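You operate a simulated robot arm through the tools that you are given. There is no shell and no other tool. Be economical: measure what you need, move in short steps, check, and stop when the job is done.

The job below is to be done with a simulated robot arm. You get a single attempt, and the scene is never put back.

## Task
Put things in order on the dining table. At the end: the pink ornament stands where the paper posy stood; the small grey cloth stands on top of the white jug; the paper posy is on the purple coaster; the blue vase stands where the bramble jar stood; the bramble jar is on the yellow coaster; whatever was shut is shut again. Leave all else as you found it, and nothing knocked over. Set down upright: bramble jar, paper posy.

Only the result counts: the job must be done as asked and must still hold three seconds after the hand-in. Knocking over, shifting, dropping, spilling or breaking anything else fails it. Flat cloth is picked up by pressing the open fingertips on it (5 to 10 N) and closing them slowly along it; thin cloth reads only 2 to 8 mm in the jaws.

## Robot
A 7-joint arm with a two-finger parallel gripper, fixed in place. Base frame: the origin is at the foot of the arm, x ahead of it, y to its left, z up. Lengths are in m, angles in rad, forces in N, time in s.
With the tool pointing down near the work surface it reaches from about 0.24 to 0.62 m from the base axis. Its first joint turns from -1.152 to 1.152 rad. Payload 2.6 kg.
The TCP is the grasp point between the finger pads, 0.03 m short of the fingertips. In the tool frame z runs along the fingers and y along their closing line. Largest opening 0.094 m; finger width 0.028, thickness 0.01; the body of the gripper, 0.05 by 0.096 m, starts 0.055 m behind the TCP.
Orientation is told as [roll, pitch, yaw] about the base's x, y, z axes, in that order, counted from this pose: with the fingers straight down and closing along the base's y, the tool's x points along the base's -x, its y along +y and its z along -z.

## Interface
- The arm moves only by the tool play_rows. Its argument "commands" is a list of rows, each an object of numbers (a shift or turn left out is 0, a gripper value left out holds the last): "tx", "ty", "tz": the shift along the tool's x, y, z in m; "ax", "ay", "az": the turn, a rotation vector about the tool's x, y, z in rad. In form: [{"tx": .., "ty": .., "tz": .., "ax": .., "ay": .., "az": ..}, ...]. A call has 1 to 8 rows; each row is the pose to reach, as a shift and turn from the pose commanded when the call began, along the tool's axes at that moment. "grip" is the finger opening in m, from 0 to 0.094, set as the call begins (left out, the last holds). Rows are played at 5 a second. More than 0.05 m and 0.15 rad between two rows, or a gripper value outside its range, and nothing of the call is played. Where a pose cannot be reached the arm comes as near as it can. A force on the tool above 40 N (or 10 N above the force at the start of the call, whichever is more), or a blocked arm, ends the call early, and 0.2 s more pass. The fingers move at their own pace (about 0.072 m/s each) and stop on an object; they squeeze with about 30 N. The grip force told is the motor's: it shows also when the fingers shut on nothing. Time passes only in rows, and 0.2 s behind the last, so rows that repeat a pose let the fingers close. The reply holds the time, the measured pose of the TCP, the force on the tool along the base axes, the opening and the grip force, in the units named above and with some noise, with the torque about the TCP (base axes, N m) and any sound that the robot's microphone picked up.
- Cameras (640 x 400 px; columns grow to the right, rows downward): "scene" is fixed at [0.0189, 0.4349, 0.5412]; the picture's right is [-0.86, -0.51, 0.00], its down [-0.39, 0.65, -0.65] and it looks along [0.33, -0.56, -0.76] (base axes); focal length 224 px, centre (320, 200). "wrist" rides on the gripper at [0.076, 0.014, -0.102] in the tool frame; the picture's right is [-0.18, 0.98, 0.00], its down [-0.75, -0.14, -0.64] and it looks along [-0.63, -0.12, 0.77] (tool axes); focal length 243 px, centre (320, 200). There is no depth. A picture from a camera that has moved, and an enlarged one, comes with that camera's place and axes in the base frame and with its lens.
- capture(camera): a new picture of that camera. The clock stands still meanwhile.
- zoom(camera, box): a new picture of the part [left, top, right, bottom] of that camera's present view, enlarged. The clock stands still meanwhile.
- hand_in(): hands the job in; it is judged then, once.

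Work in short steps. Places have to be worked out from the pictures, the camera data and where the tool is seen: move nearer, look again, correct. Check each grasp and each placing, and mend what went wrong. You have 120 turns and 76 pictures in all, those below and enlarged ones among them. Open the gripper and draw the arm clear of the work before you hand the job in, unless the task says otherwise; then end with one line.

The tools are called after "Request:" as name(argument=value, ...) on one line, values as JSON. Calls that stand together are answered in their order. play_rows: Moves the arm, as the interface text tells. Its arguments: {"type":"object","properties":{"commands":{"type":"array","items":{"type":"object","properties":{"tx":{"type":"number"},"ty":{"type":"number"},"tz":{"type":"number"},"ax":{"type":"number"},"ay":{"type":"number"},"az":{"type":"number"}}}},"grip":{"type":"number"}},"required":["commands"]} The other tools are called the same way: capture (camera) takes a picture; zoom (camera, box) takes an enlarged picture of a part of a camera's view; hand_in () hands the job in.

At the start:

```text
clock: 0.0
ee_pos: [0.4077, -0.0676, 0.2552]
tcp_rot: [0.0, 0.002, -0.001]
force: [-0.2, 0.2, 0.3]
wrist_torque: [0.0, 0.01, -0.02]
grip_width: 0.0941
gripper_force: 0.1
```

scene: 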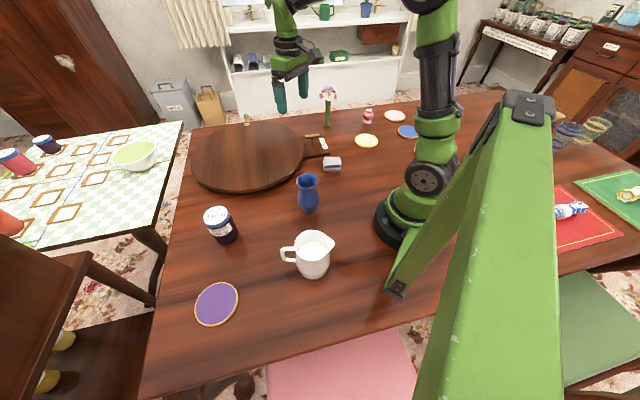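
wrist: 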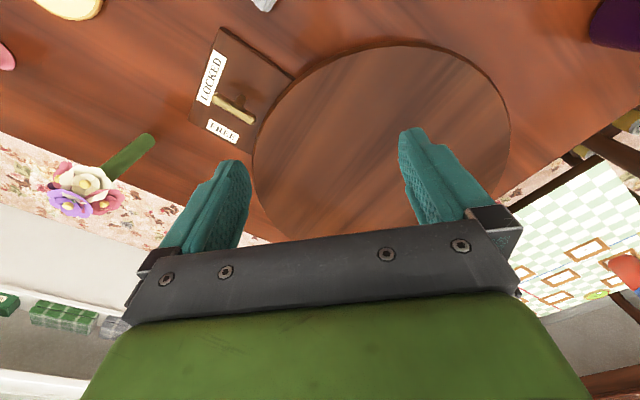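

The scene shows all objects on a table at roughly z=0. I zoom in on the parts I need to identify, including the object with the latch.

Request:
zoom(camera="scene", box=[260, 70, 440, 182])

Request:
zoom(camera="scene", box=[180, 160, 380, 340])

Request:
zoom(camera="wrist", box=[160, 0, 560, 250])

```text
3.56 times, centred on (350, 126) of scene
camera zoom: at [0.0189, 0.4349, 0.5412], right [-0.86, -0.51, 0.0], down [-0.39, 0.65, -0.65], along [0.33, -0.56, -0.76], focal length 797 px, centre (213, 463)
```

zoom: 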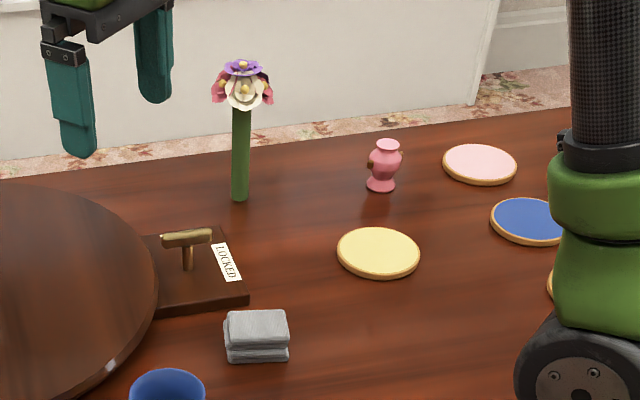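

```text
2.22 times, centred on (280, 250) of scene
camera zoom: at [0.0189, 0.4349, 0.5412], right [-0.86, -0.51, 0.0], down [-0.39, 0.65, -0.65], along [0.33, -0.56, -0.76], focal length 498 px, centre (409, 89)
```

zoom: 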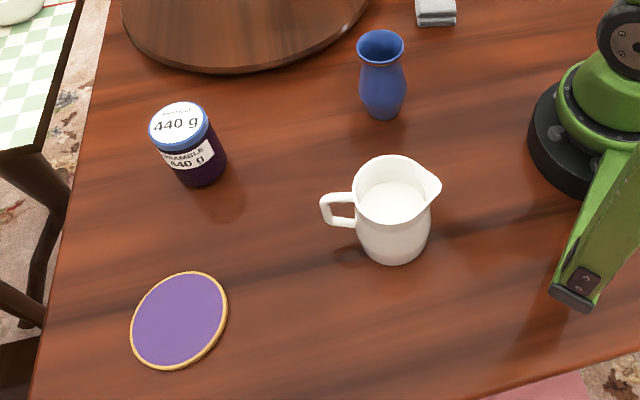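

```text
1.60 times, centred on (360, 125) of wrist
camera zoom: at [0.3321, -0.0527, 0.3584], right [0.18, 0.98, 0.0], down [0.75, -0.14, 0.64], along [0.63, -0.12, -0.77], focal length 388 px, centre (256, 320)
```

zoom: 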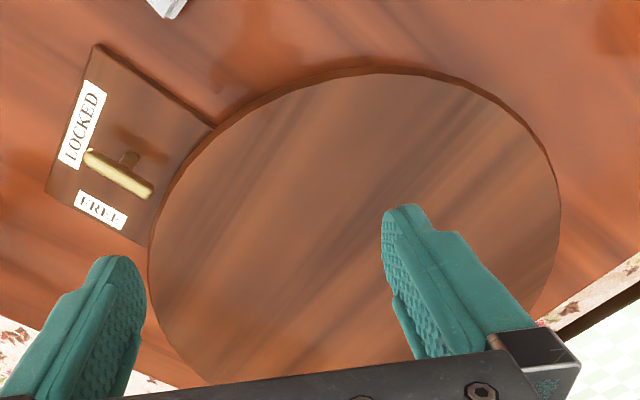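

The round board is a turntable with its latch, and nothing in the task needs it, so I keep clear of it. I start with the cloth, which I put at about (0.307, -0.14), and move above it for a closer look.

Request:
play_rows(commands=[{"tx": 0.033, "ty": -0.024, "tz": 0.015}, {"tx": 0.066, "ty": -0.048, "tz": 0.03}, {"tx": 0.1, "ty": -0.072, "tz": 0.055}, {"tx": 0.1, "ty": -0.072, "tz": 0.055}])

Request:
capture(camera="wrist")

```text
clock: 1.0
ee_pos: [0.308, -0.1394, 0.2006]
tcp_rot: [-0.001, 0.0, 0.0]
force: [0.8, 0.1, -0.2]
wrist_torque: [0.03, 0.0, 0.0]
grip_width: 0.0938
gripper_force: 0.1
```

```text
70 pictures are left
camera wrist: at [0.2319, -0.1248, 0.3028], right [0.18, 0.98, 0.0], down [0.75, -0.14, 0.64], along [0.63, -0.12, -0.77], focal length 243 px, centre (320, 200)
```

wrist: 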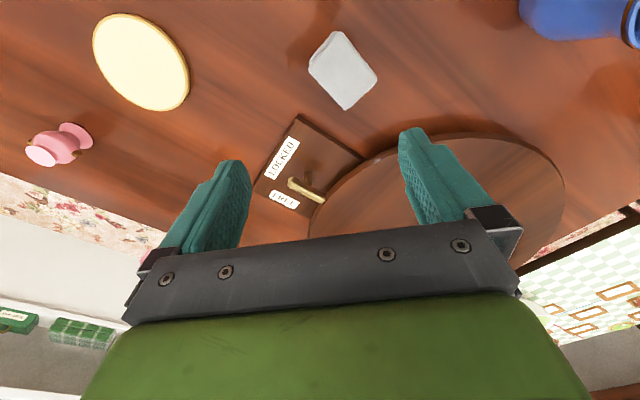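

The cloth is a folded pad about 0.052 x 0.044 m with its top near z=0.033, centred near (0.292, -0.113) and turned about 0.65 rad. I align over it, then descend partway.

Request:
play_rows(commands=[{"tx": 0.004, "ty": 0.006, "az": -0.13}, {"tx": 0.008, "ty": 0.012, "tz": 0.02, "az": -0.26}, {"tx": 0.012, "ty": 0.018, "tz": 0.04, "az": -0.39}, {"tx": 0.016, "ty": 0.026, "tz": 0.06, "az": -0.52}, {"tx": 0.016, "ty": 0.026, "tz": 0.09, "az": -0.65}, {"tx": 0.016, "ty": 0.026, "tz": 0.09, "az": -0.65}])

Request:
capture(camera="wrist")

Request:
zoom(camera="scene", box=[250, 120, 410, 220])

```text
clock: 2.4
ee_pos: [0.2923, -0.1139, 0.1098]
tcp_rot: [-0.001, -0.001, 0.653]
force: [0.7, 0.4, -0.4]
wrist_torque: [0.01, 0.01, -0.02]
grip_width: 0.0941
gripper_force: 0.0
```

```text
69 pictures are left
camera wrist: at [0.2235, -0.1476, 0.2133], right [-0.45, 0.89, 0.0], down [0.68, 0.34, 0.64], along [0.57, 0.29, -0.77], focal length 243 px, centre (320, 200)
```

wrist: 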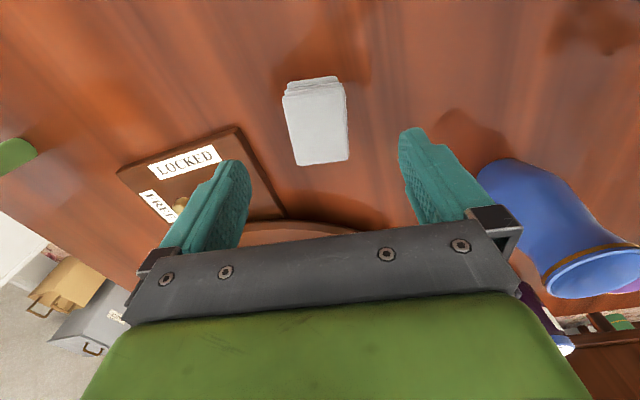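

```text
4.00 times, centred on (330, 170) of scene
camera zoom: at [0.0189, 0.4349, 0.5412], right [-0.86, -0.51, 0.0], down [-0.39, 0.65, -0.65], along [0.33, -0.56, -0.76], focal length 897 px, centre (280, 320)
```

zoom: 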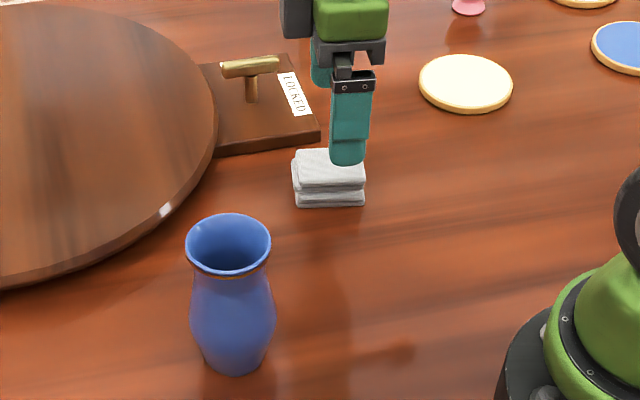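

The cloth sits centred between the fingers. I lower to TCP z≈0.036 and close.

Request:
play_rows(commands=[{"tz": 0.03}, {"tz": 0.055}, {"tz": 0.073}, {"tz": 0.073}])

Request:
play_rows(commands=[{"tz": 0}, {"tz": 0}, {"tz": 0}], grip=0.03)

```text
clock: 3.4
ee_pos: [0.2918, -0.1142, 0.037]
tcp_rot: [0.0, 0.0, 0.647]
force: [-0.6, 0.1, 1.2]
wrist_torque: [0.01, -0.02, 0.01]
grip_width: 0.0941
gripper_force: 0.1
```

```text
clock: 4.2
ee_pos: [0.2928, -0.1127, 0.0371]
tcp_rot: [0.002, 0.0, 0.649]
force: [0.1, -0.6, 0.5]
wrist_torque: [-0.01, -0.01, -0.05]
grip_width: 0.0495
gripper_force: 30.4
```

Gripped at 0.0495 wide. I lift it and look over the jug from the scene camera.

Request:
play_rows(commands=[{"tz": -0.04}, {"tz": -0.08}, {"tz": -0.12}, {"tz": -0.16}, {"tz": -0.19}, {"tz": -0.19}])

Request:
capture(camera="wrist")

Request:
zoom(camera="scene", box=[264, 215, 360, 285])

```text
clock: 5.6
ee_pos: [0.2907, -0.1124, 0.2272]
tcp_rot: [0.001, 0.002, 0.648]
force: [0.2, 0.4, 0.0]
wrist_torque: [0.01, 0.02, 0.03]
grip_width: 0.0301
gripper_force: 0.0
```

```text
67 pictures are left
camera wrist: at [0.2222, -0.1467, 0.3302], right [-0.45, 0.89, 0.0], down [0.69, 0.34, 0.64], along [0.57, 0.29, -0.77], focal length 243 px, centre (320, 200)
```

wrist: 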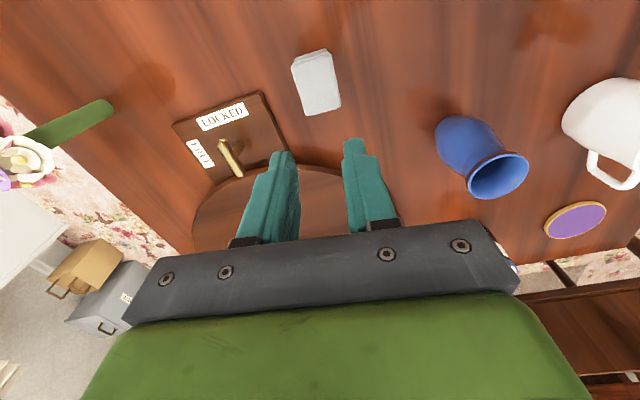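

```text
5.71 times, centred on (312, 250) of scene
camera zoom: at [0.0189, 0.4349, 0.5412], right [-0.86, -0.51, 0.0], down [-0.39, 0.65, -0.65], along [0.33, -0.56, -0.76], focal length 1281 px, centre (366, -86)
```

zoom: 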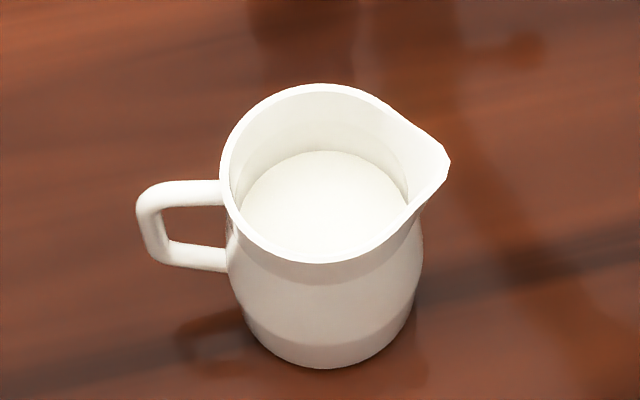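

The cloth slipped out: the fingers went down to 0.030 with no force and the cloth is still on the table. I zoom in to judge its size and state again.

Request:
zoom(camera="wrist", box=[264, 35, 376, 125])

Request:
zoom(camera="scene", box=[300, 145, 364, 185])

```text
4.44 times, centred on (320, 80) of wrist
camera zoom: at [0.2222, -0.1467, 0.3302], right [-0.45, 0.89, 0.0], down [0.69, 0.34, 0.64], along [0.57, 0.29, -0.77], focal length 1078 px, centre (320, 733)
```

zoom: 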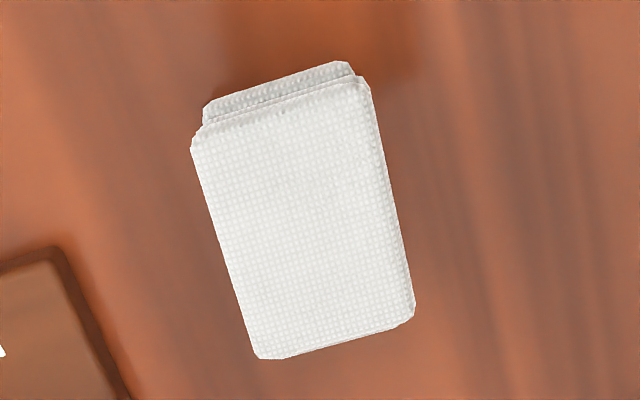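

```text
10.00 times, centred on (332, 165) of scene
camera zoom: at [0.0189, 0.4349, 0.5412], right [-0.86, -0.51, 0.0], down [-0.39, 0.65, -0.65], along [0.33, -0.56, -0.76], focal length 2242 px, centre (200, 550)
```

zoom: 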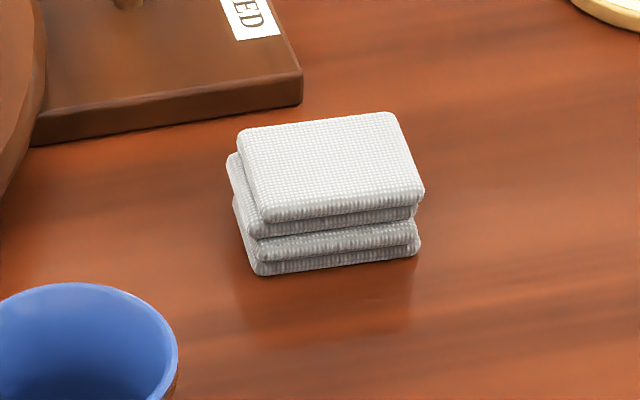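

The pad is a folded stack, about 0.055 x 0.045 m and 0.026 high, centred at (0.294, -0.112) with yaw about 0.77. My first grip was slightly skewed and too high. I realign, go lower and squeeze again.

Request:
play_rows(commands=[{"tx": -0.0024, "ty": -0.0018, "tz": 0.045, "az": -0.12}, {"tx": -0.0024, "ty": -0.0018, "tz": 0.09, "az": -0.12}, {"tx": -0.0024, "ty": -0.0018, "tz": 0.135, "az": -0.12}, {"tx": -0.0024, "ty": -0.0018, "tz": 0.17, "az": -0.12}, {"tx": -0.0024, "ty": -0.0018, "tz": 0.185, "az": -0.12}, {"tx": -0.0024, "ty": -0.0018, "tz": 0.195, "az": -0.12}, {"tx": -0.0024, "ty": -0.0018, "tz": 0.195, "az": -0.12}], grip=0.085)

Request:
play_rows(commands=[{"tz": 0}, {"tz": 0}, {"tz": 0}, {"tz": 0}], grip=0.0)

Request:
play_rows(commands=[{"tz": -0.005}, {"tz": -0.01}, {"tz": -0.015}, {"tz": -0.02}, {"tz": -0.025}, {"tz": -0.03}])

```text
clock: 7.2
ee_pos: [0.295, -0.113, 0.0316]
tcp_rot: [0.001, 0.0, 0.771]
force: [-0.6, 0.1, 0.6]
wrist_torque: [0.03, -0.02, 0.03]
grip_width: 0.0851
gripper_force: 0.0
```

```text
clock: 8.2
ee_pos: [0.2944, -0.1121, 0.0324]
tcp_rot: [0.0, 0.0, 0.77]
force: [-0.1, 0.8, 0.9]
wrist_torque: [-0.01, 0.01, -0.02]
grip_width: 0.0493
gripper_force: 30.0
```

```text
clock: 9.6
ee_pos: [0.2946, -0.113, 0.062]
tcp_rot: [0.0, -0.001, 0.77]
force: [0.9, 0.0, 0.5]
wrist_torque: [-0.01, 0.02, 0.01]
grip_width: 0.0489
gripper_force: 29.8
```

Still 0.049 at 30 N after a slow 3 cm lift. I check it in the scene view.

Request:
zoom(camera="scene", box=[290, 125, 370, 175])

```text
8.00 times, centred on (330, 150) of scene
camera zoom: at [0.0189, 0.4349, 0.5412], right [-0.86, -0.51, 0.0], down [-0.39, 0.65, -0.65], along [0.33, -0.56, -0.76], focal length 1794 px, centre (240, 600)
```

zoom: 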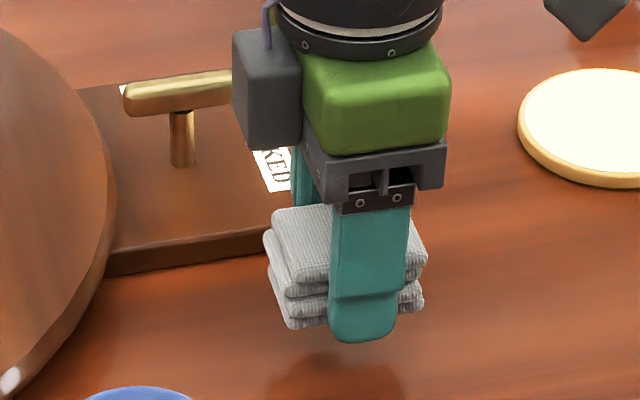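

The cloth is held clear of the table. Next I lift it to about z=0.2.

Request:
play_rows(commands=[{"tz": -0.015}, {"tz": -0.035}, {"tz": -0.055}, {"tz": -0.075}, {"tz": -0.095}, {"tz": -0.115}, {"tz": -0.135}, {"tz": -0.15}])

Request:
play_rows(commands=[{"tx": -0.0187, "ty": 0.0203, "az": -0.1}, {"tx": -0.0373, "ty": 0.0406, "az": -0.2}, {"tx": -0.056, "ty": 0.0609, "az": -0.3}, {"tx": -0.0747, "ty": 0.0811, "az": -0.4}, {"tx": -0.0934, "ty": 0.1014, "az": -0.5}, {"tx": -0.112, "ty": 0.1217, "az": -0.6}, {"tx": -0.1307, "ty": 0.142, "az": -0.7}])

```text
clock: 11.4
ee_pos: [0.2941, -0.113, 0.2119]
tcp_rot: [0.0, -0.001, 0.769]
force: [-0.6, 0.2, -0.6]
wrist_torque: [0.0, 0.04, -0.01]
grip_width: 0.0491
gripper_force: 29.7
```

```text
clock: 13.0
ee_pos: [0.289, 0.0786, 0.2124]
tcp_rot: [0.0, 0.0, 1.47]
force: [0.3, -0.5, 1.0]
wrist_torque: [0.0, 0.0, 0.02]
grip_width: 0.0494
gripper_force: 29.7
```

Still held. I continue to above the jug's handle side, then look.

Request:
play_rows(commands=[{"tx": -0.0223, "ty": 0.018, "az": -0.09}, {"tx": -0.0446, "ty": 0.0361, "az": -0.18}, {"tx": -0.0669, "ty": 0.0541, "az": -0.27}, {"tx": -0.0891, "ty": 0.0722, "az": -0.36}, {"tx": -0.1114, "ty": 0.0902, "az": -0.45}, {"tx": -0.1337, "ty": 0.1083, "az": -0.54}, {"tx": -0.156, "ty": 0.1263, "az": -0.636}, {"tx": -0.156, "ty": 0.1263, "az": -0.636}])

Request:
capture(camera="wrist")

Request:
zoom(camera="scene", box=[220, 140, 380, 300])

```text
clock: 14.8
ee_pos: [0.1793, 0.248, 0.2132]
tcp_rot: [0.0, 0.0, 2.107]
force: [-0.3, 0.4, 0.4]
wrist_torque: [0.0, 0.0, -0.02]
grip_width: 0.049
gripper_force: 29.6
```

```text
62 pictures are left
camera wrist: at [0.2067, 0.176, 0.3157], right [-0.94, -0.34, 0.0], down [-0.26, 0.72, 0.64], along [-0.22, 0.6, -0.77], focal length 243 px, centre (320, 200)
```

wrist: 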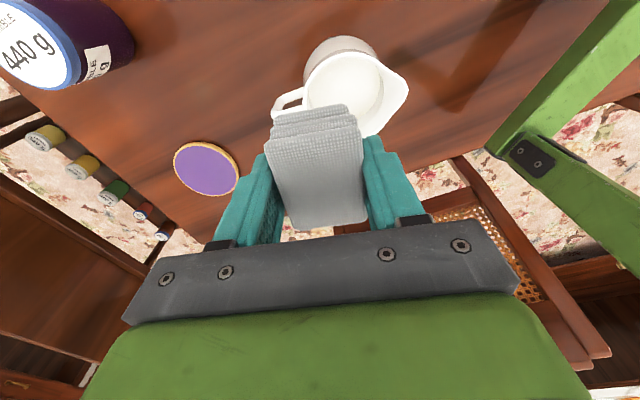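

```text
2.50 times, centred on (300, 220) of scene
camera zoom: at [0.0189, 0.4349, 0.5412], right [-0.86, -0.51, 0.0], down [-0.39, 0.65, -0.65], along [0.33, -0.56, -0.76], focal length 560 px, centre (370, 150)
```

zoom: 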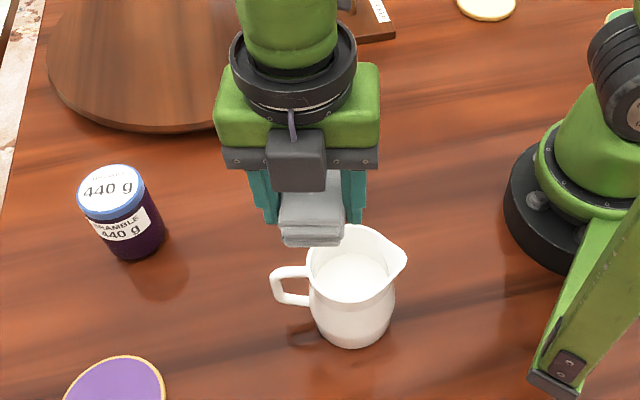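

I zoom on the jug in the wrist view to fix the rim's position.

Request:
zoom(camera="wrist", box=[250, 20, 430, 150])

```text
3.08 times, centred on (340, 85) of wrist
camera zoom: at [0.2067, 0.176, 0.3157], right [-0.94, -0.34, 0.0], down [-0.26, 0.72, 0.64], along [-0.22, 0.6, -0.77], focal length 746 px, centre (258, 554)
```

zoom: 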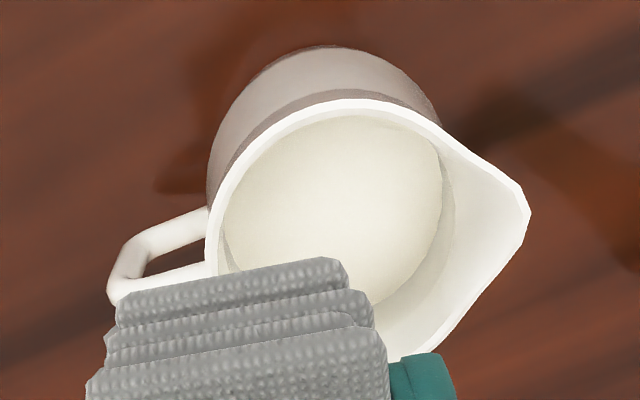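

I put the rim centre at about (0.162, 0.229), outer radius 0.037, z≈0.106. The pad is smaller than the mouth, so I set it over the handle-side rim, balanced and with long side along the rim. I lower partway and check.

Request:
play_rows(commands=[{"tx": 0.0081, "ty": -0.0013, "tz": 0.015}, {"tx": 0.0081, "ty": -0.0013, "tz": 0.03}, {"tx": 0.0081, "ty": -0.0013, "tz": 0.045}, {"tx": 0.0081, "ty": -0.0013, "tz": 0.06}, {"tx": 0.0081, "ty": -0.0013, "tz": 0.06}])

Request:
zoom(camera="wrist", box=[220, 20, 460, 240])

Request:
zoom(camera="scene", box=[260, 180, 370, 290])

```text
clock: 16.0
ee_pos: [0.1838, 0.2411, 0.1526]
tcp_rot: [0.001, -0.001, 2.107]
force: [0.4, -1.1, -0.5]
wrist_torque: [0.0, -0.01, -0.03]
grip_width: 0.049
gripper_force: 29.9
```

```text
1.82 times, centred on (340, 130) of wrist
camera zoom: at [0.2117, 0.1691, 0.2555], right [-0.94, -0.34, 0.0], down [-0.26, 0.72, 0.64], along [-0.22, 0.6, -0.77], focal length 441 px, centre (284, 327)
```

zoom: 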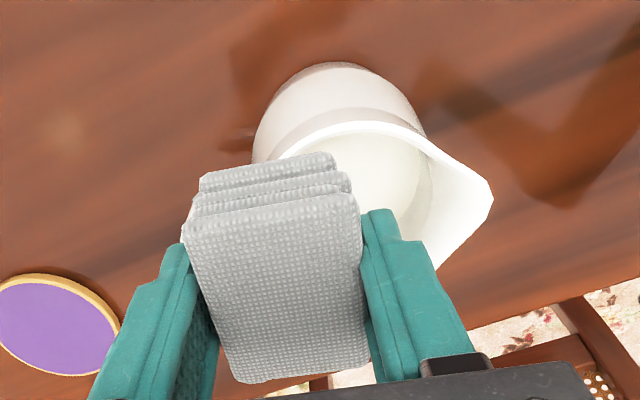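

```text
3.64 times, centred on (315, 235) of scene
camera zoom: at [0.0189, 0.4349, 0.5412], right [-0.86, -0.51, 0.0], down [-0.39, 0.65, -0.65], along [0.33, -0.56, -0.76], focal length 815 px, centre (338, 73)
```

zoom: 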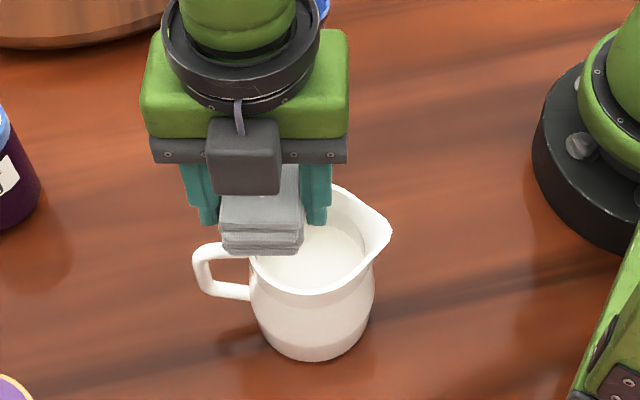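

The wrist view puts the pad centre about 0.025 from the rim centre toward the handle, well aligned. I lower slowly until it touches.

Request:
play_rows(commands=[{"tz": 0.005}, {"tz": 0.009}, {"tz": 0.012}, {"tz": 0.012}])

```text
clock: 17.0
ee_pos: [0.1844, 0.2411, 0.1399]
tcp_rot: [-0.001, 0.0, 2.107]
force: [-0.6, 0.3, -0.5]
wrist_torque: [0.03, 0.02, 0.01]
grip_width: 0.049
gripper_force: 30.1
```

No contact yet. I go down in 1.5 mm steps and read the force.

Request:
play_rows(commands=[{"tz": 0.0015}, {"tz": 0.003}, {"tz": 0.003}])

Request:
zoom(camera="scene", box=[270, 200, 350, 280])

```text
clock: 17.8
ee_pos: [0.1856, 0.2408, 0.1371]
tcp_rot: [0.0, -0.001, 2.107]
force: [-0.6, 0.0, -0.3]
wrist_torque: [0.02, 0.0, 0.01]
grip_width: 0.049
gripper_force: 29.8
```

```text
5.00 times, centred on (310, 240) of scene
camera zoom: at [0.0189, 0.4349, 0.5412], right [-0.86, -0.51, 0.0], down [-0.39, 0.65, -0.65], along [0.33, -0.56, -0.76], focal length 1121 px, centre (370, 0)
```

zoom: 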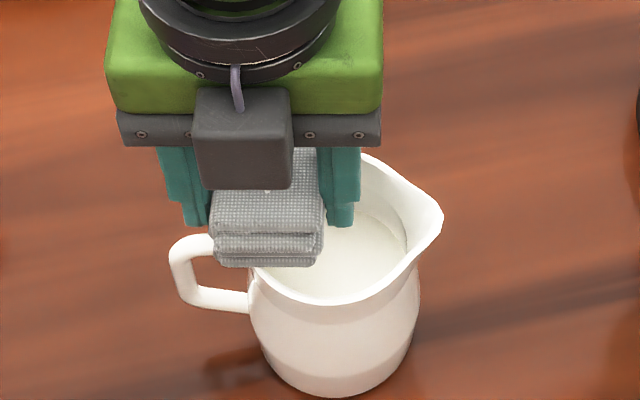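

Intersecting the scene and wrist rays puts the rim lower, at z≈0.096, centred at (0.161, 0.2305). I shift 3.5 mm and continue down.

Request:
play_rows(commands=[{"tx": -0.0031, "ty": -0.0016, "tz": 0.002}, {"tx": -0.0031, "ty": -0.0016, "tz": 0.004}, {"tx": -0.0031, "ty": -0.0016, "tz": 0.006}, {"tx": -0.0031, "ty": -0.0016, "tz": 0.006}])

Request:
play_rows(commands=[{"tz": 0.001}, {"tz": 0.002}, {"tz": 0.003}, {"tz": 0.003}])

```text
clock: 18.4
ee_pos: [0.1873, 0.2448, 0.1359]
tcp_rot: [-0.006, 0.002, 2.1]
force: [-0.4, -3.2, 4.6]
wrist_torque: [-0.08, 0.06, 0.03]
grip_width: 0.0491
gripper_force: 30.3
stopped in row 2: the force on the tool passed its limit at 48 N (the readings are from after the stop); the commanded pose is now the measured one
```

```text
clock: 19.0
ee_pos: [0.1863, 0.2451, 0.1357]
tcp_rot: [-0.007, 0.001, 2.099]
force: [-0.8, -2.9, 6.4]
wrist_torque: [-0.1, 0.18, -0.01]
grip_width: 0.049
gripper_force: 29.8
stopped in row 2: the force on the tool passed its limit at 45 N (the readings are from after the stop); the commanded pose is now the measured one
```

Contact came at TCP z≈0.136. I check that the jug has not moved and how the pad sits.

Request:
zoom(camera="scene", box=[270, 200, 350, 280])

Request:
zoom(camera="wrist", box=[220, 20, 460, 240])

```text
5.00 times, centred on (310, 240) of scene
camera zoom: at [0.0189, 0.4349, 0.5412], right [-0.86, -0.51, 0.0], down [-0.39, 0.65, -0.65], along [0.33, -0.56, -0.76], focal length 1121 px, centre (370, 0)
```

zoom: 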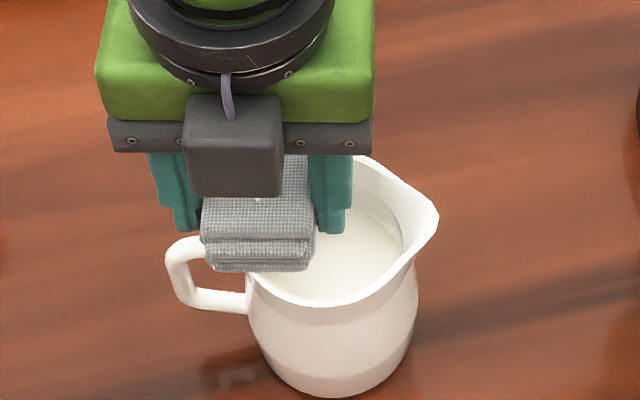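

```text
1.82 times, centred on (340, 130) of wrist
camera zoom: at [0.2129, 0.1722, 0.2395], right [-0.94, -0.34, -0.01], down [-0.26, 0.72, 0.64], along [-0.21, 0.61, -0.77], focal length 441 px, centre (284, 327)
```

zoom: 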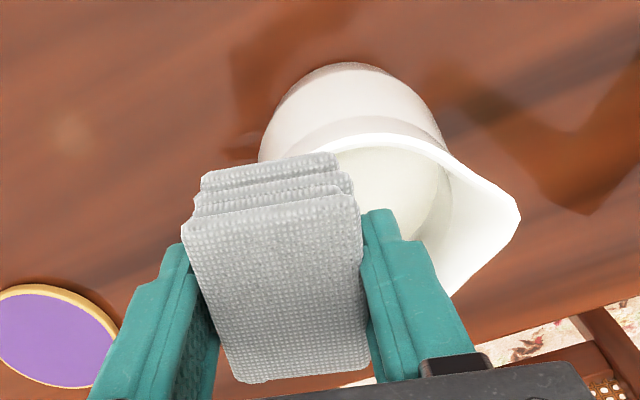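

The jug barely moved, and the pad centre sits about 0.028 from the rim centre. I relieve the pressure by raising 2 mm, nudge 2 mm outward, and read the forces.

Request:
play_rows(commands=[{"tz": -0.0025}, {"tz": -0.0025, "ty": -0.002}, {"tz": -0.0025, "ty": -0.002}])

Request:
zoom(camera="scene", box=[270, 200, 350, 280])

```text
clock: 19.8
ee_pos: [0.1886, 0.2462, 0.1385]
tcp_rot: [-0.009, 0.001, 2.1]
force: [0.4, -0.1, -0.3]
wrist_torque: [0.0, 0.0, 0.03]
grip_width: 0.0492
gripper_force: 30.2
```

```text
5.00 times, centred on (310, 240) of scene
camera zoom: at [0.0189, 0.4349, 0.5412], right [-0.86, -0.51, 0.0], down [-0.39, 0.65, -0.65], along [0.33, -0.56, -0.76], focal length 1121 px, centre (370, 0)
```

zoom: 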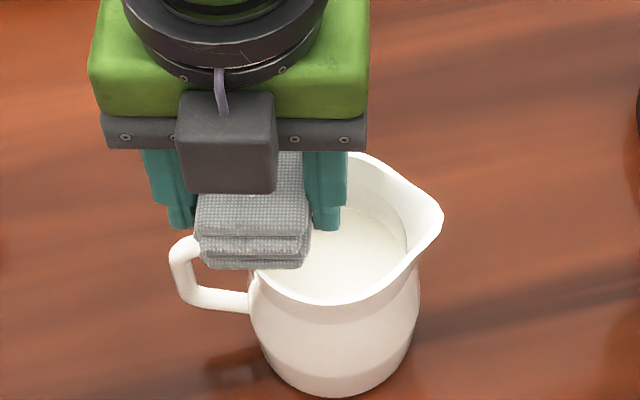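

The jug is back in its original pose, so it had only tilted under the load. I fine-centre the pad and touch down vertically in small steps.

Request:
play_rows(commands=[{"tx": -0.0025, "ty": 0.003}, {"tx": -0.0025, "ty": 0.003, "tz": 0.001}, {"tx": -0.0025, "ty": 0.003, "tz": 0.0015}])

Request:
play_rows(commands=[{"tz": 0.0004}, {"tz": 0.0008}])

```text
clock: 20.6
ee_pos: [0.1846, 0.2459, 0.1369]
tcp_rot: [-0.006, 0.003, 2.101]
force: [0.0, 0.3, -0.1]
wrist_torque: [-0.01, -0.01, -0.02]
grip_width: 0.0493
gripper_force: 30.0
```

```text
clock: 21.2
ee_pos: [0.1855, 0.2476, 0.1361]
tcp_rot: [-0.008, 0.0, 2.101]
force: [-1.3, -0.7, 7.3]
wrist_torque: [0.1, 0.13, 0.07]
grip_width: 0.0492
gripper_force: 30.1
```

A 7 N contact. I release a little and look.

Request:
play_rows(commands=[{"tz": 0}, {"tz": 0}], grip=0.06)

Request:
zoom(camera="scene", box=[270, 200, 350, 280])

```text
clock: 21.8
ee_pos: [0.1843, 0.2484, 0.1358]
tcp_rot: [-0.006, 0.002, 2.099]
force: [0.8, -0.1, 0.0]
wrist_torque: [-0.01, 0.01, 0.0]
grip_width: 0.06
gripper_force: 0.1
```

```text
5.00 times, centred on (310, 240) of scene
camera zoom: at [0.0189, 0.4349, 0.5412], right [-0.86, -0.51, 0.0], down [-0.39, 0.65, -0.65], along [0.33, -0.56, -0.76], focal length 1121 px, centre (370, 0)
```

zoom: 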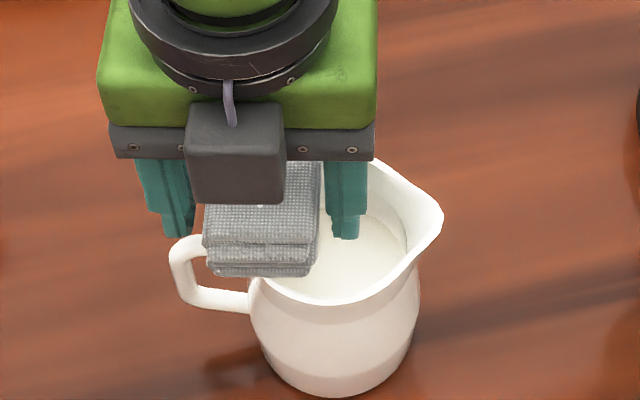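

The pad rests on the rim. I open a bit more and rise straight up.

Request:
play_rows(commands=[{"tz": 0}, {"tz": -0.01}, {"tz": -0.025}, {"tz": -0.05}, {"tz": -0.08}, {"tz": -0.11}, {"tz": -0.11}], grip=0.07)

Request:
capture(camera="wrist")

Request:
zoom(camera="scene", box=[270, 200, 350, 280])

```text
clock: 23.4
ee_pos: [0.1833, 0.2452, 0.246]
tcp_rot: [-0.008, 0.001, 2.101]
force: [1.0, 0.2, 0.6]
wrist_torque: [0.0, -0.02, 0.0]
grip_width: 0.0702
gripper_force: 0.1
```

```text
52 pictures are left
camera wrist: at [0.2098, 0.1726, 0.3505], right [-0.94, -0.34, -0.01], down [-0.26, 0.72, 0.64], along [-0.21, 0.61, -0.77], focal length 243 px, centre (320, 200)
```

wrist: 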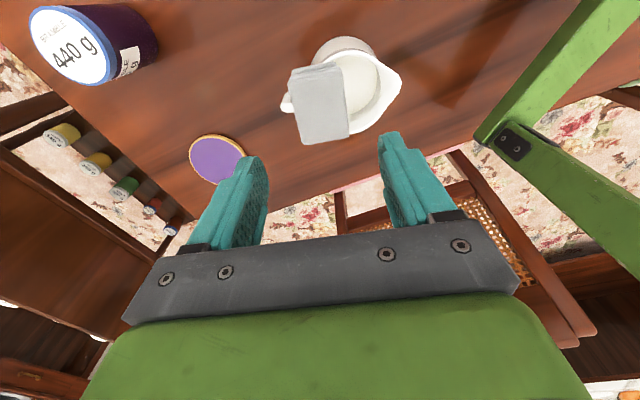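

```text
5.00 times, centred on (310, 240) of scene
camera zoom: at [0.0189, 0.4349, 0.5412], right [-0.86, -0.51, 0.0], down [-0.39, 0.65, -0.65], along [0.33, -0.56, -0.76], focal length 1121 px, centre (370, 0)
```

zoom: 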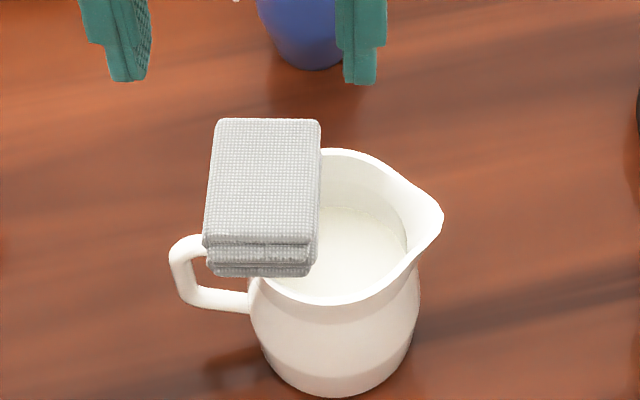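

The pad lies flat and stable on the jug, and the jug stands where it was. Next comes the posy near (0.448, -0.36), so I swing the arm over that way at z≈0.25.

Request:
play_rows(commands=[{"tx": 0.0325, "az": 0.129}, {"tx": 0.065, "az": 0.258}, {"tx": 0.0975, "az": 0.387}, {"tx": 0.13, "az": 0.516}, {"tx": 0.1625, "az": 0.645}, {"tx": 0.195, "az": 0.774}, {"tx": 0.2274, "ty": -0.0025, "az": 0.9}], grip=0.07)

```text
clock: 25.0
ee_pos: [0.2998, 0.0506, 0.2464]
tcp_rot: [-0.008, -0.004, 1.198]
force: [-1.0, -0.1, -0.1]
wrist_torque: [0.0, -0.02, 0.03]
grip_width: 0.0703
gripper_force: 0.0
```

Request:
play_rows(commands=[{"tx": 0.0277, "ty": -0.0154, "az": 0.135}, {"tx": 0.0554, "ty": -0.0307, "az": 0.27}, {"tx": 0.0831, "ty": -0.0461, "az": 0.405}, {"tx": 0.1109, "ty": -0.0615, "az": 0.54}, {"tx": 0.1386, "ty": -0.0769, "az": 0.675}, {"tx": 0.1663, "ty": -0.0922, "az": 0.81}, {"tx": 0.194, "ty": -0.1076, "az": 0.945}])

```text
clock: 26.6
ee_pos: [0.3311, -0.1693, 0.2454]
tcp_rot: [0.0, -0.01, 0.253]
force: [-0.8, -0.3, -0.1]
wrist_torque: [0.03, 0.02, -0.02]
grip_width: 0.07
gripper_force: 0.1
```

Request:
play_rows(commands=[{"tx": 0.0013, "ty": -0.016, "az": 0.133}, {"tx": 0.0027, "ty": -0.032, "az": 0.266}, {"tx": 0.004, "ty": -0.048, "az": 0.4}, {"tx": 0.0054, "ty": -0.064, "az": 0.533}, {"tx": 0.0067, "ty": -0.08, "az": 0.666}, {"tx": 0.0081, "ty": -0.096, "az": 0.8}, {"tx": 0.0094, "ty": -0.112, "az": 0.933}, {"tx": 0.0094, "ty": -0.112, "az": 0.933}])

Request:
capture(camera="wrist")

```text
clock: 28.4
ee_pos: [0.3509, -0.2798, 0.246]
tcp_rot: [0.006, -0.004, -0.681]
force: [-0.9, 0.4, 0.4]
wrist_torque: [-0.03, -0.02, 0.03]
grip_width: 0.0699
gripper_force: 0.1
```

```text
50 pictures are left
camera wrist: at [0.3, -0.2203, 0.3496], right [0.76, 0.65, 0.01], down [0.49, -0.58, 0.64], along [0.42, -0.49, -0.76], focal length 243 px, centre (320, 200)
```

wrist: 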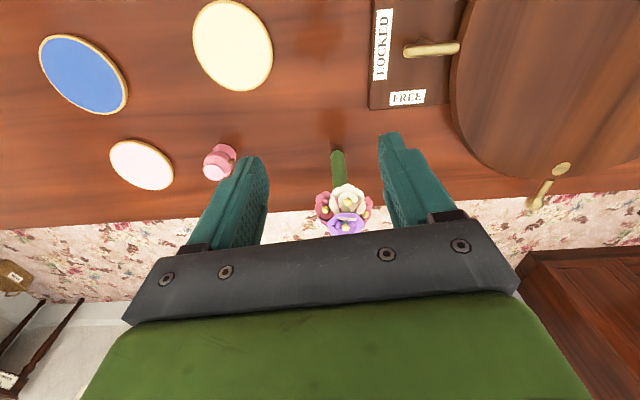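

The posy's stem base is at about (0.449, -0.355), close to the scene's estimate. The flower head blocks a top-down grip, so I tilt the tool about 60° outward in place and grip the stem from the side.

Request:
play_rows(commands=[{"ay": -0.13}, {"ay": -0.26}, {"ay": -0.39}, {"ay": -0.52}, {"ay": -0.65}, {"ay": -0.78}, {"ay": -0.91}, {"ay": -1.047}], grip=0.08)

Request:
capture(camera="wrist")

```text
clock: 30.2
ee_pos: [0.3491, -0.2784, 0.2464]
tcp_rot: [0.011, -1.053, -0.689]
force: [-0.2, 0.1, -0.5]
wrist_torque: [0.02, -0.01, 0.03]
grip_width: 0.0801
gripper_force: 0.1
```

```text
49 pictures are left
camera wrist: at [0.2609, -0.1878, 0.2315], right [0.69, 0.71, 0.17], down [-0.24, 0.0, 0.97], along [0.69, -0.71, 0.17], focal length 243 px, centre (320, 200)
```

wrist: 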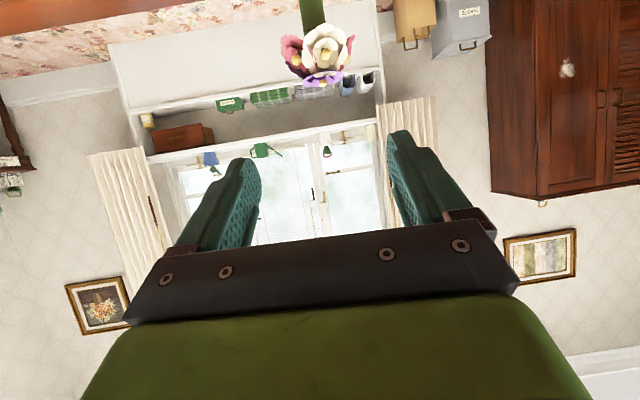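

The tilt is reachable. I go down to z≈0.066 well short of the posy, then look before moving in.

Request:
play_rows(commands=[{"tx": 0.0313, "tz": 0.0178}, {"tx": 0.0626, "tz": 0.0356}, {"tx": 0.0938, "tz": 0.0535, "ty": 0.002}, {"tx": 0.1251, "tz": 0.0713, "ty": 0.004}, {"tx": 0.1564, "tz": 0.0891, "ty": 0.004}, {"tx": 0.144, "tz": 0.111, "ty": 0.004}, {"tx": 0.1316, "tz": 0.1326, "ty": 0.004}, {"tx": 0.1316, "tz": 0.1326, "ty": 0.004}])

Request:
capture(camera="wrist")

Request:
zoom(camera="scene", box=[260, 70, 420, 170])

```text
clock: 32.0
ee_pos: [0.3921, -0.307, 0.0647]
tcp_rot: [0.012, -1.052, -0.687]
force: [0.7, 0.6, 0.2]
wrist_torque: [0.05, 0.0, -0.02]
grip_width: 0.0801
gripper_force: 0.1
```

```text
48 pictures are left
camera wrist: at [0.3031, -0.2161, 0.051], right [0.69, 0.71, 0.17], down [-0.23, 0.0, 0.97], along [0.69, -0.71, 0.17], focal length 243 px, centre (320, 200)
```

wrist: 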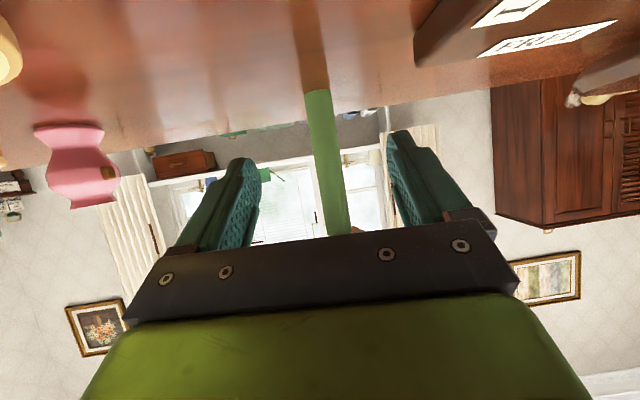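

```text
4.00 times, centred on (340, 120) of scene
camera zoom: at [0.0189, 0.4349, 0.5412], right [-0.86, -0.51, 0.0], down [-0.39, 0.65, -0.65], along [0.33, -0.56, -0.76], focal length 897 px, centre (240, 520)
```

zoom: 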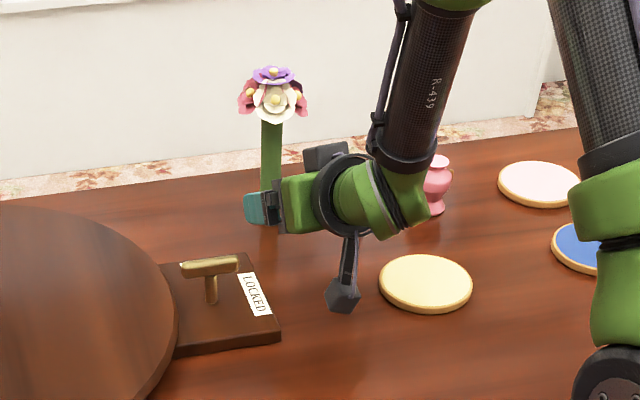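

The stem is between the fingers, about 0.08 m ahead. I drop 1 cm more so the gripper body clears the flowers, then move in.

Request:
play_rows(commands=[{"tx": 0.0087, "tz": 0.005, "ty": 0.001}, {"tx": -0.001, "tz": 0.022, "ty": 0.002}, {"tx": -0.0107, "tz": 0.039, "ty": 0.002}, {"tx": -0.0204, "tz": 0.056, "ty": 0.002}, {"tx": -0.0299, "tz": 0.0728, "ty": 0.002}, {"tx": -0.0299, "tz": 0.0728, "ty": 0.002}])

Request:
zoom(camera="scene", box=[280, 80, 376, 140])

Request:
capture(camera="wrist")

```text
clock: 33.4
ee_pos: [0.4554, -0.3542, 0.0556]
tcp_rot: [0.012, -1.051, -0.69]
force: [0.5, -0.3, 0.4]
wrist_torque: [0.01, -0.01, 0.03]
grip_width: 0.0799
gripper_force: 0.0
```

```text
6.67 times, centred on (328, 110) of scene
camera zoom: at [0.0189, 0.4349, 0.5412], right [-0.86, -0.51, 0.0], down [-0.39, 0.65, -0.65], along [0.33, -0.56, -0.76], focal length 1495 px, centre (267, 800)
```

zoom: 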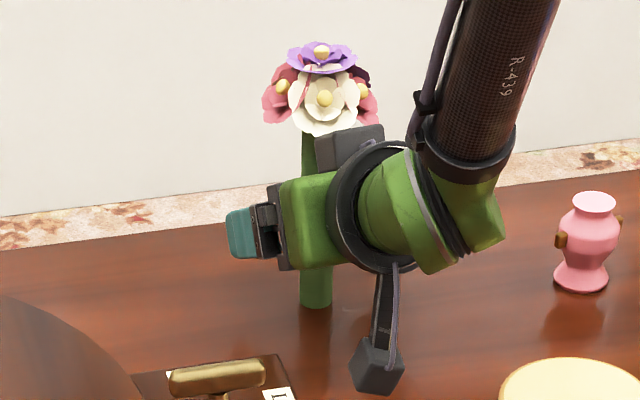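

```text
45 pictures are left
camera wrist: at [0.3654, -0.2629, 0.0411], right [0.69, 0.71, 0.17], down [-0.23, 0.0, 0.97], along [0.69, -0.71, 0.17], focal length 243 px, centre (320, 200)
```

wrist: 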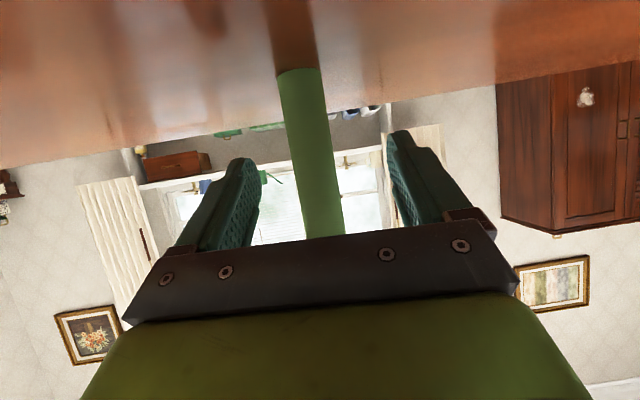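

The stem is at the TCP: the posy stands at about (0.456, -0.356), which I note for the ornament. I close the gripper.

Request:
play_rows(commands=[{"tz": 0}, {"tz": 0}, {"tz": 0}, {"tz": 0}, {"tz": 0}, {"tz": 0}], grip=0.0)

Request:
play_rows(commands=[{"tx": -0.0087, "tz": -0.005}, {"tx": -0.0174, "tz": -0.01}, {"tx": -0.0348, "tz": -0.02}])

Request:
zoom(camera="scene", box=[280, 70, 376, 140])

```text
clock: 34.8
ee_pos: [0.4553, -0.354, 0.0551]
tcp_rot: [0.011, -1.051, -0.687]
force: [-1.8, -0.2, 0.4]
wrist_torque: [-0.01, 0.03, -0.02]
grip_width: 0.0246
gripper_force: 30.3
```

```text
clock: 35.6
ee_pos: [0.454, -0.3533, 0.0956]
tcp_rot: [0.014, -1.051, -0.687]
force: [0.2, -0.2, 0.1]
wrist_torque: [-0.01, 0.0, -0.02]
grip_width: 0.0251
gripper_force: 29.9
```

```text
5.71 times, centred on (328, 105) of scene
camera zoom: at [0.0189, 0.4349, 0.5412], right [-0.86, -0.51, 0.0], down [-0.39, 0.65, -0.65], along [0.33, -0.56, -0.76], focal length 1281 px, centre (274, 743)
```

zoom: 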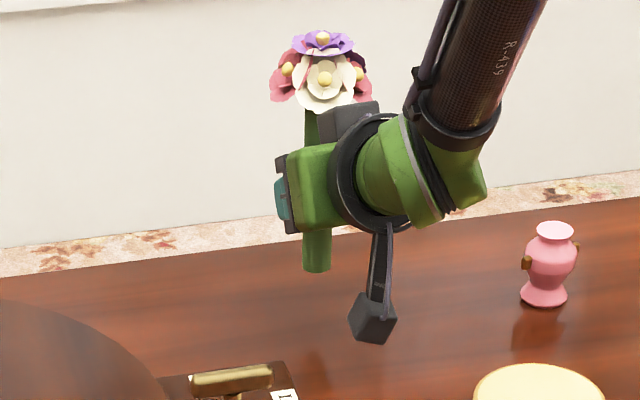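

The posy is held upright and lifted. I raise it further and draw it in toward the base for the swing.

Request:
play_rows(commands=[{"tx": -0.03, "tz": -0.0171}, {"tx": -0.06, "tz": -0.0342}, {"tx": -0.09, "tz": -0.0513}, {"tx": -0.13, "tz": -0.074}, {"tx": -0.115, "tz": -0.1}, {"tx": -0.1, "tz": -0.126}, {"tx": -0.085, "tz": -0.152}, {"tx": -0.0753, "tz": -0.181}])

```text
clock: 37.4
ee_pos: [0.3596, -0.2783, 0.2503]
tcp_rot: [0.01, -1.05, -0.686]
force: [0.9, 0.6, -0.8]
wrist_torque: [-0.01, 0.03, -0.04]
grip_width: 0.025
gripper_force: 29.8
```

Now I swing it round at z=0.25, turning about the vertical so that the posy stays upright.

Request:
play_rows(commands=[{"tx": 0.0016, "ty": 0.0428, "tz": -0.0029, "ax": -0.1127, "ay": 0.0016, "az": -0.0647}, {"tx": 0.0052, "ty": 0.0855, "tz": -0.0091, "ax": -0.2254, "ay": 0.0031, "az": -0.1294}, {"tx": 0.0108, "ty": 0.1272, "tz": -0.0188, "ax": -0.3381, "ay": 0.0047, "az": -0.1942}, {"tx": 0.0184, "ty": 0.1676, "tz": -0.0321, "ax": -0.4508, "ay": 0.0062, "az": -0.2589}, {"tx": 0.0279, "ty": 0.2063, "tz": -0.0486, "ax": -0.5635, "ay": 0.0078, "az": -0.3236}, {"tx": 0.0391, "ty": 0.2432, "tz": -0.0681, "ax": -0.6762, "ay": 0.0094, "az": -0.3884}, {"tx": 0.0519, "ty": 0.2777, "tz": -0.0905, "ax": -0.7889, "ay": 0.0109, "az": -0.4531}, {"tx": 0.0664, "ty": 0.3096, "tz": -0.1157, "ax": -0.9016, "ay": 0.0125, "az": -0.5178}])

```text
clock: 39.2
ee_pos: [0.4526, 0.0453, 0.2532]
tcp_rot: [0.016, -1.045, 0.348]
force: [0.3, 0.3, -0.5]
wrist_torque: [0.01, 0.01, 0.0]
grip_width: 0.0246
gripper_force: 29.9
```

Request:
play_rows(commands=[{"ty": 0.0378, "ax": -0.1125, "ay": 0.001, "az": -0.0653}, {"ty": 0.0757, "ax": -0.225, "ay": 0.002, "az": -0.1306}, {"ty": 0.1135, "ax": -0.3375, "ay": 0.003, "az": -0.1959}, {"ty": 0.1513, "ax": -0.45, "ay": 0.004, "az": -0.2612}, {"ty": 0.1891, "ax": -0.5625, "ay": 0.005, "az": -0.3265}, {"ty": 0.227, "ax": -0.675, "ay": 0.006, "az": -0.3918}, {"ty": 0.2648, "ax": -0.7875, "ay": 0.007, "az": -0.4571}, {"ty": 0.3026, "ax": -0.9, "ay": 0.008, "az": -0.5224}])

Request:
capture(camera="scene")

Request:
capture(camera="wrist")

```text
clock: 41.0
ee_pos: [0.3452, 0.3299, 0.2566]
tcp_rot: [0.013, -1.044, 1.392]
force: [0.0, 0.3, 0.0]
wrist_torque: [0.01, 0.0, 0.01]
grip_width: 0.0245
gripper_force: 29.4
```

```text
43 pictures are left
```

scene: 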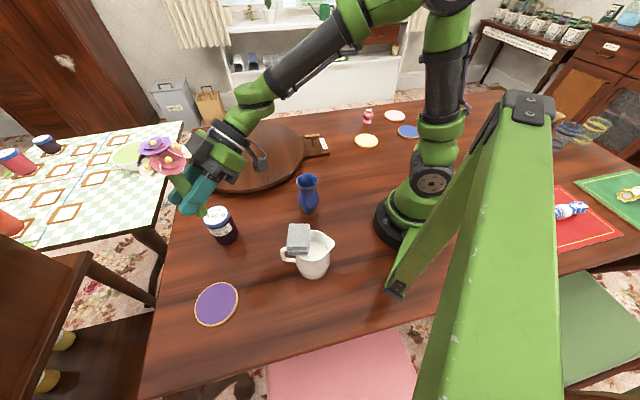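

```text
42 pictures are left
camera wrist: at [0.3097, 0.2069, 0.2424], right [-0.95, 0.25, 0.17], down [0.12, -0.2, 0.97], along [0.28, 0.95, 0.16], focal length 243 px, centre (320, 200)
```

wrist: 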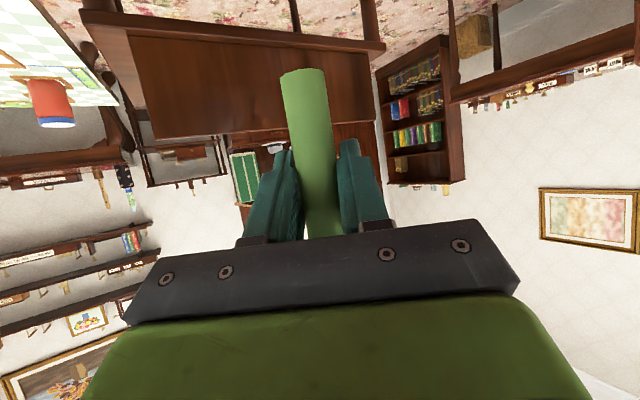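

The posy is upright and clear. I move to above the purple coaster, about (0.298, 0.4225), and turn to yaw 1.5.

Request:
play_rows(commands=[{"tx": -0.0134, "ty": 0.0208, "tz": 0.023, "ax": -0.0311, "az": -0.0181}, {"tx": -0.0267, "ty": 0.0416, "tz": 0.046, "ax": -0.0623, "az": -0.0362}, {"tx": -0.0401, "ty": 0.0624, "tz": 0.069, "ax": -0.0934, "az": -0.0543}, {"tx": -0.0401, "ty": 0.0624, "tz": 0.069, "ax": -0.0934, "az": -0.0543}])

```text
clock: 42.0
ee_pos: [0.2958, 0.4179, 0.2563]
tcp_rot: [0.015, -1.045, 1.499]
force: [0.3, -0.8, -1.2]
wrist_torque: [0.02, -0.01, 0.04]
grip_width: 0.0251
gripper_force: 29.8
```

Request:
play_rows(commands=[{"tx": 0.0253, "tz": 0.0147, "ty": -0.001}, {"tx": 0.0505, "tz": 0.0293, "ty": -0.002}, {"tx": 0.0758, "tz": 0.044, "ty": -0.002}, {"tx": 0.101, "tz": 0.0586, "ty": -0.002}, {"tx": 0.1263, "tz": 0.0733, "ty": -0.002}, {"tx": 0.1263, "tz": 0.0733, "ty": -0.002}])

Request:
zoom(camera="scene", box=[130, 200, 340, 340])

Request:
capture(camera="wrist")

```text
clock: 43.4
ee_pos: [0.2964, 0.4177, 0.1096]
tcp_rot: [0.013, -1.046, 1.497]
force: [-0.4, 0.3, 0.0]
wrist_torque: [0.04, 0.01, 0.01]
grip_width: 0.0246
gripper_force: 30.2
```

```text
2.86 times, centred on (235, 270) of scene
camera zoom: at [0.0189, 0.4349, 0.5412], right [-0.86, -0.51, 0.0], down [-0.39, 0.65, -0.65], along [0.33, -0.56, -0.76], focal length 641 px, centre (563, 0)
```

zoom: 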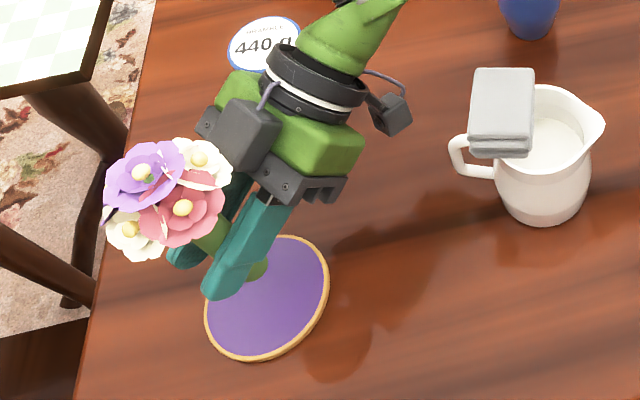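

```text
40 pictures are left
camera wrist: at [0.2752, 0.2924, 0.0959], right [-0.97, 0.15, 0.17], down [0.14, -0.19, 0.97], along [0.18, 0.97, 0.16], focal length 243 px, centre (320, 200)
```

wrist: 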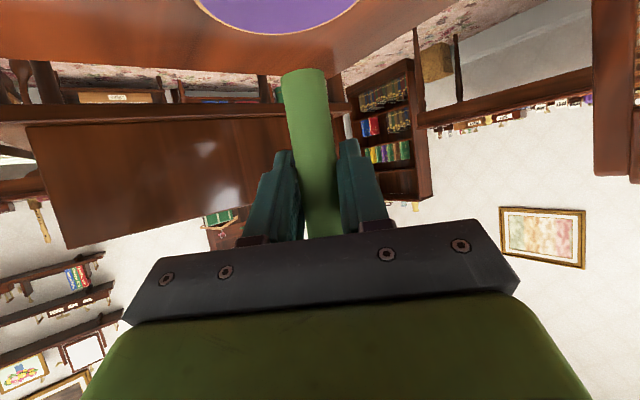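

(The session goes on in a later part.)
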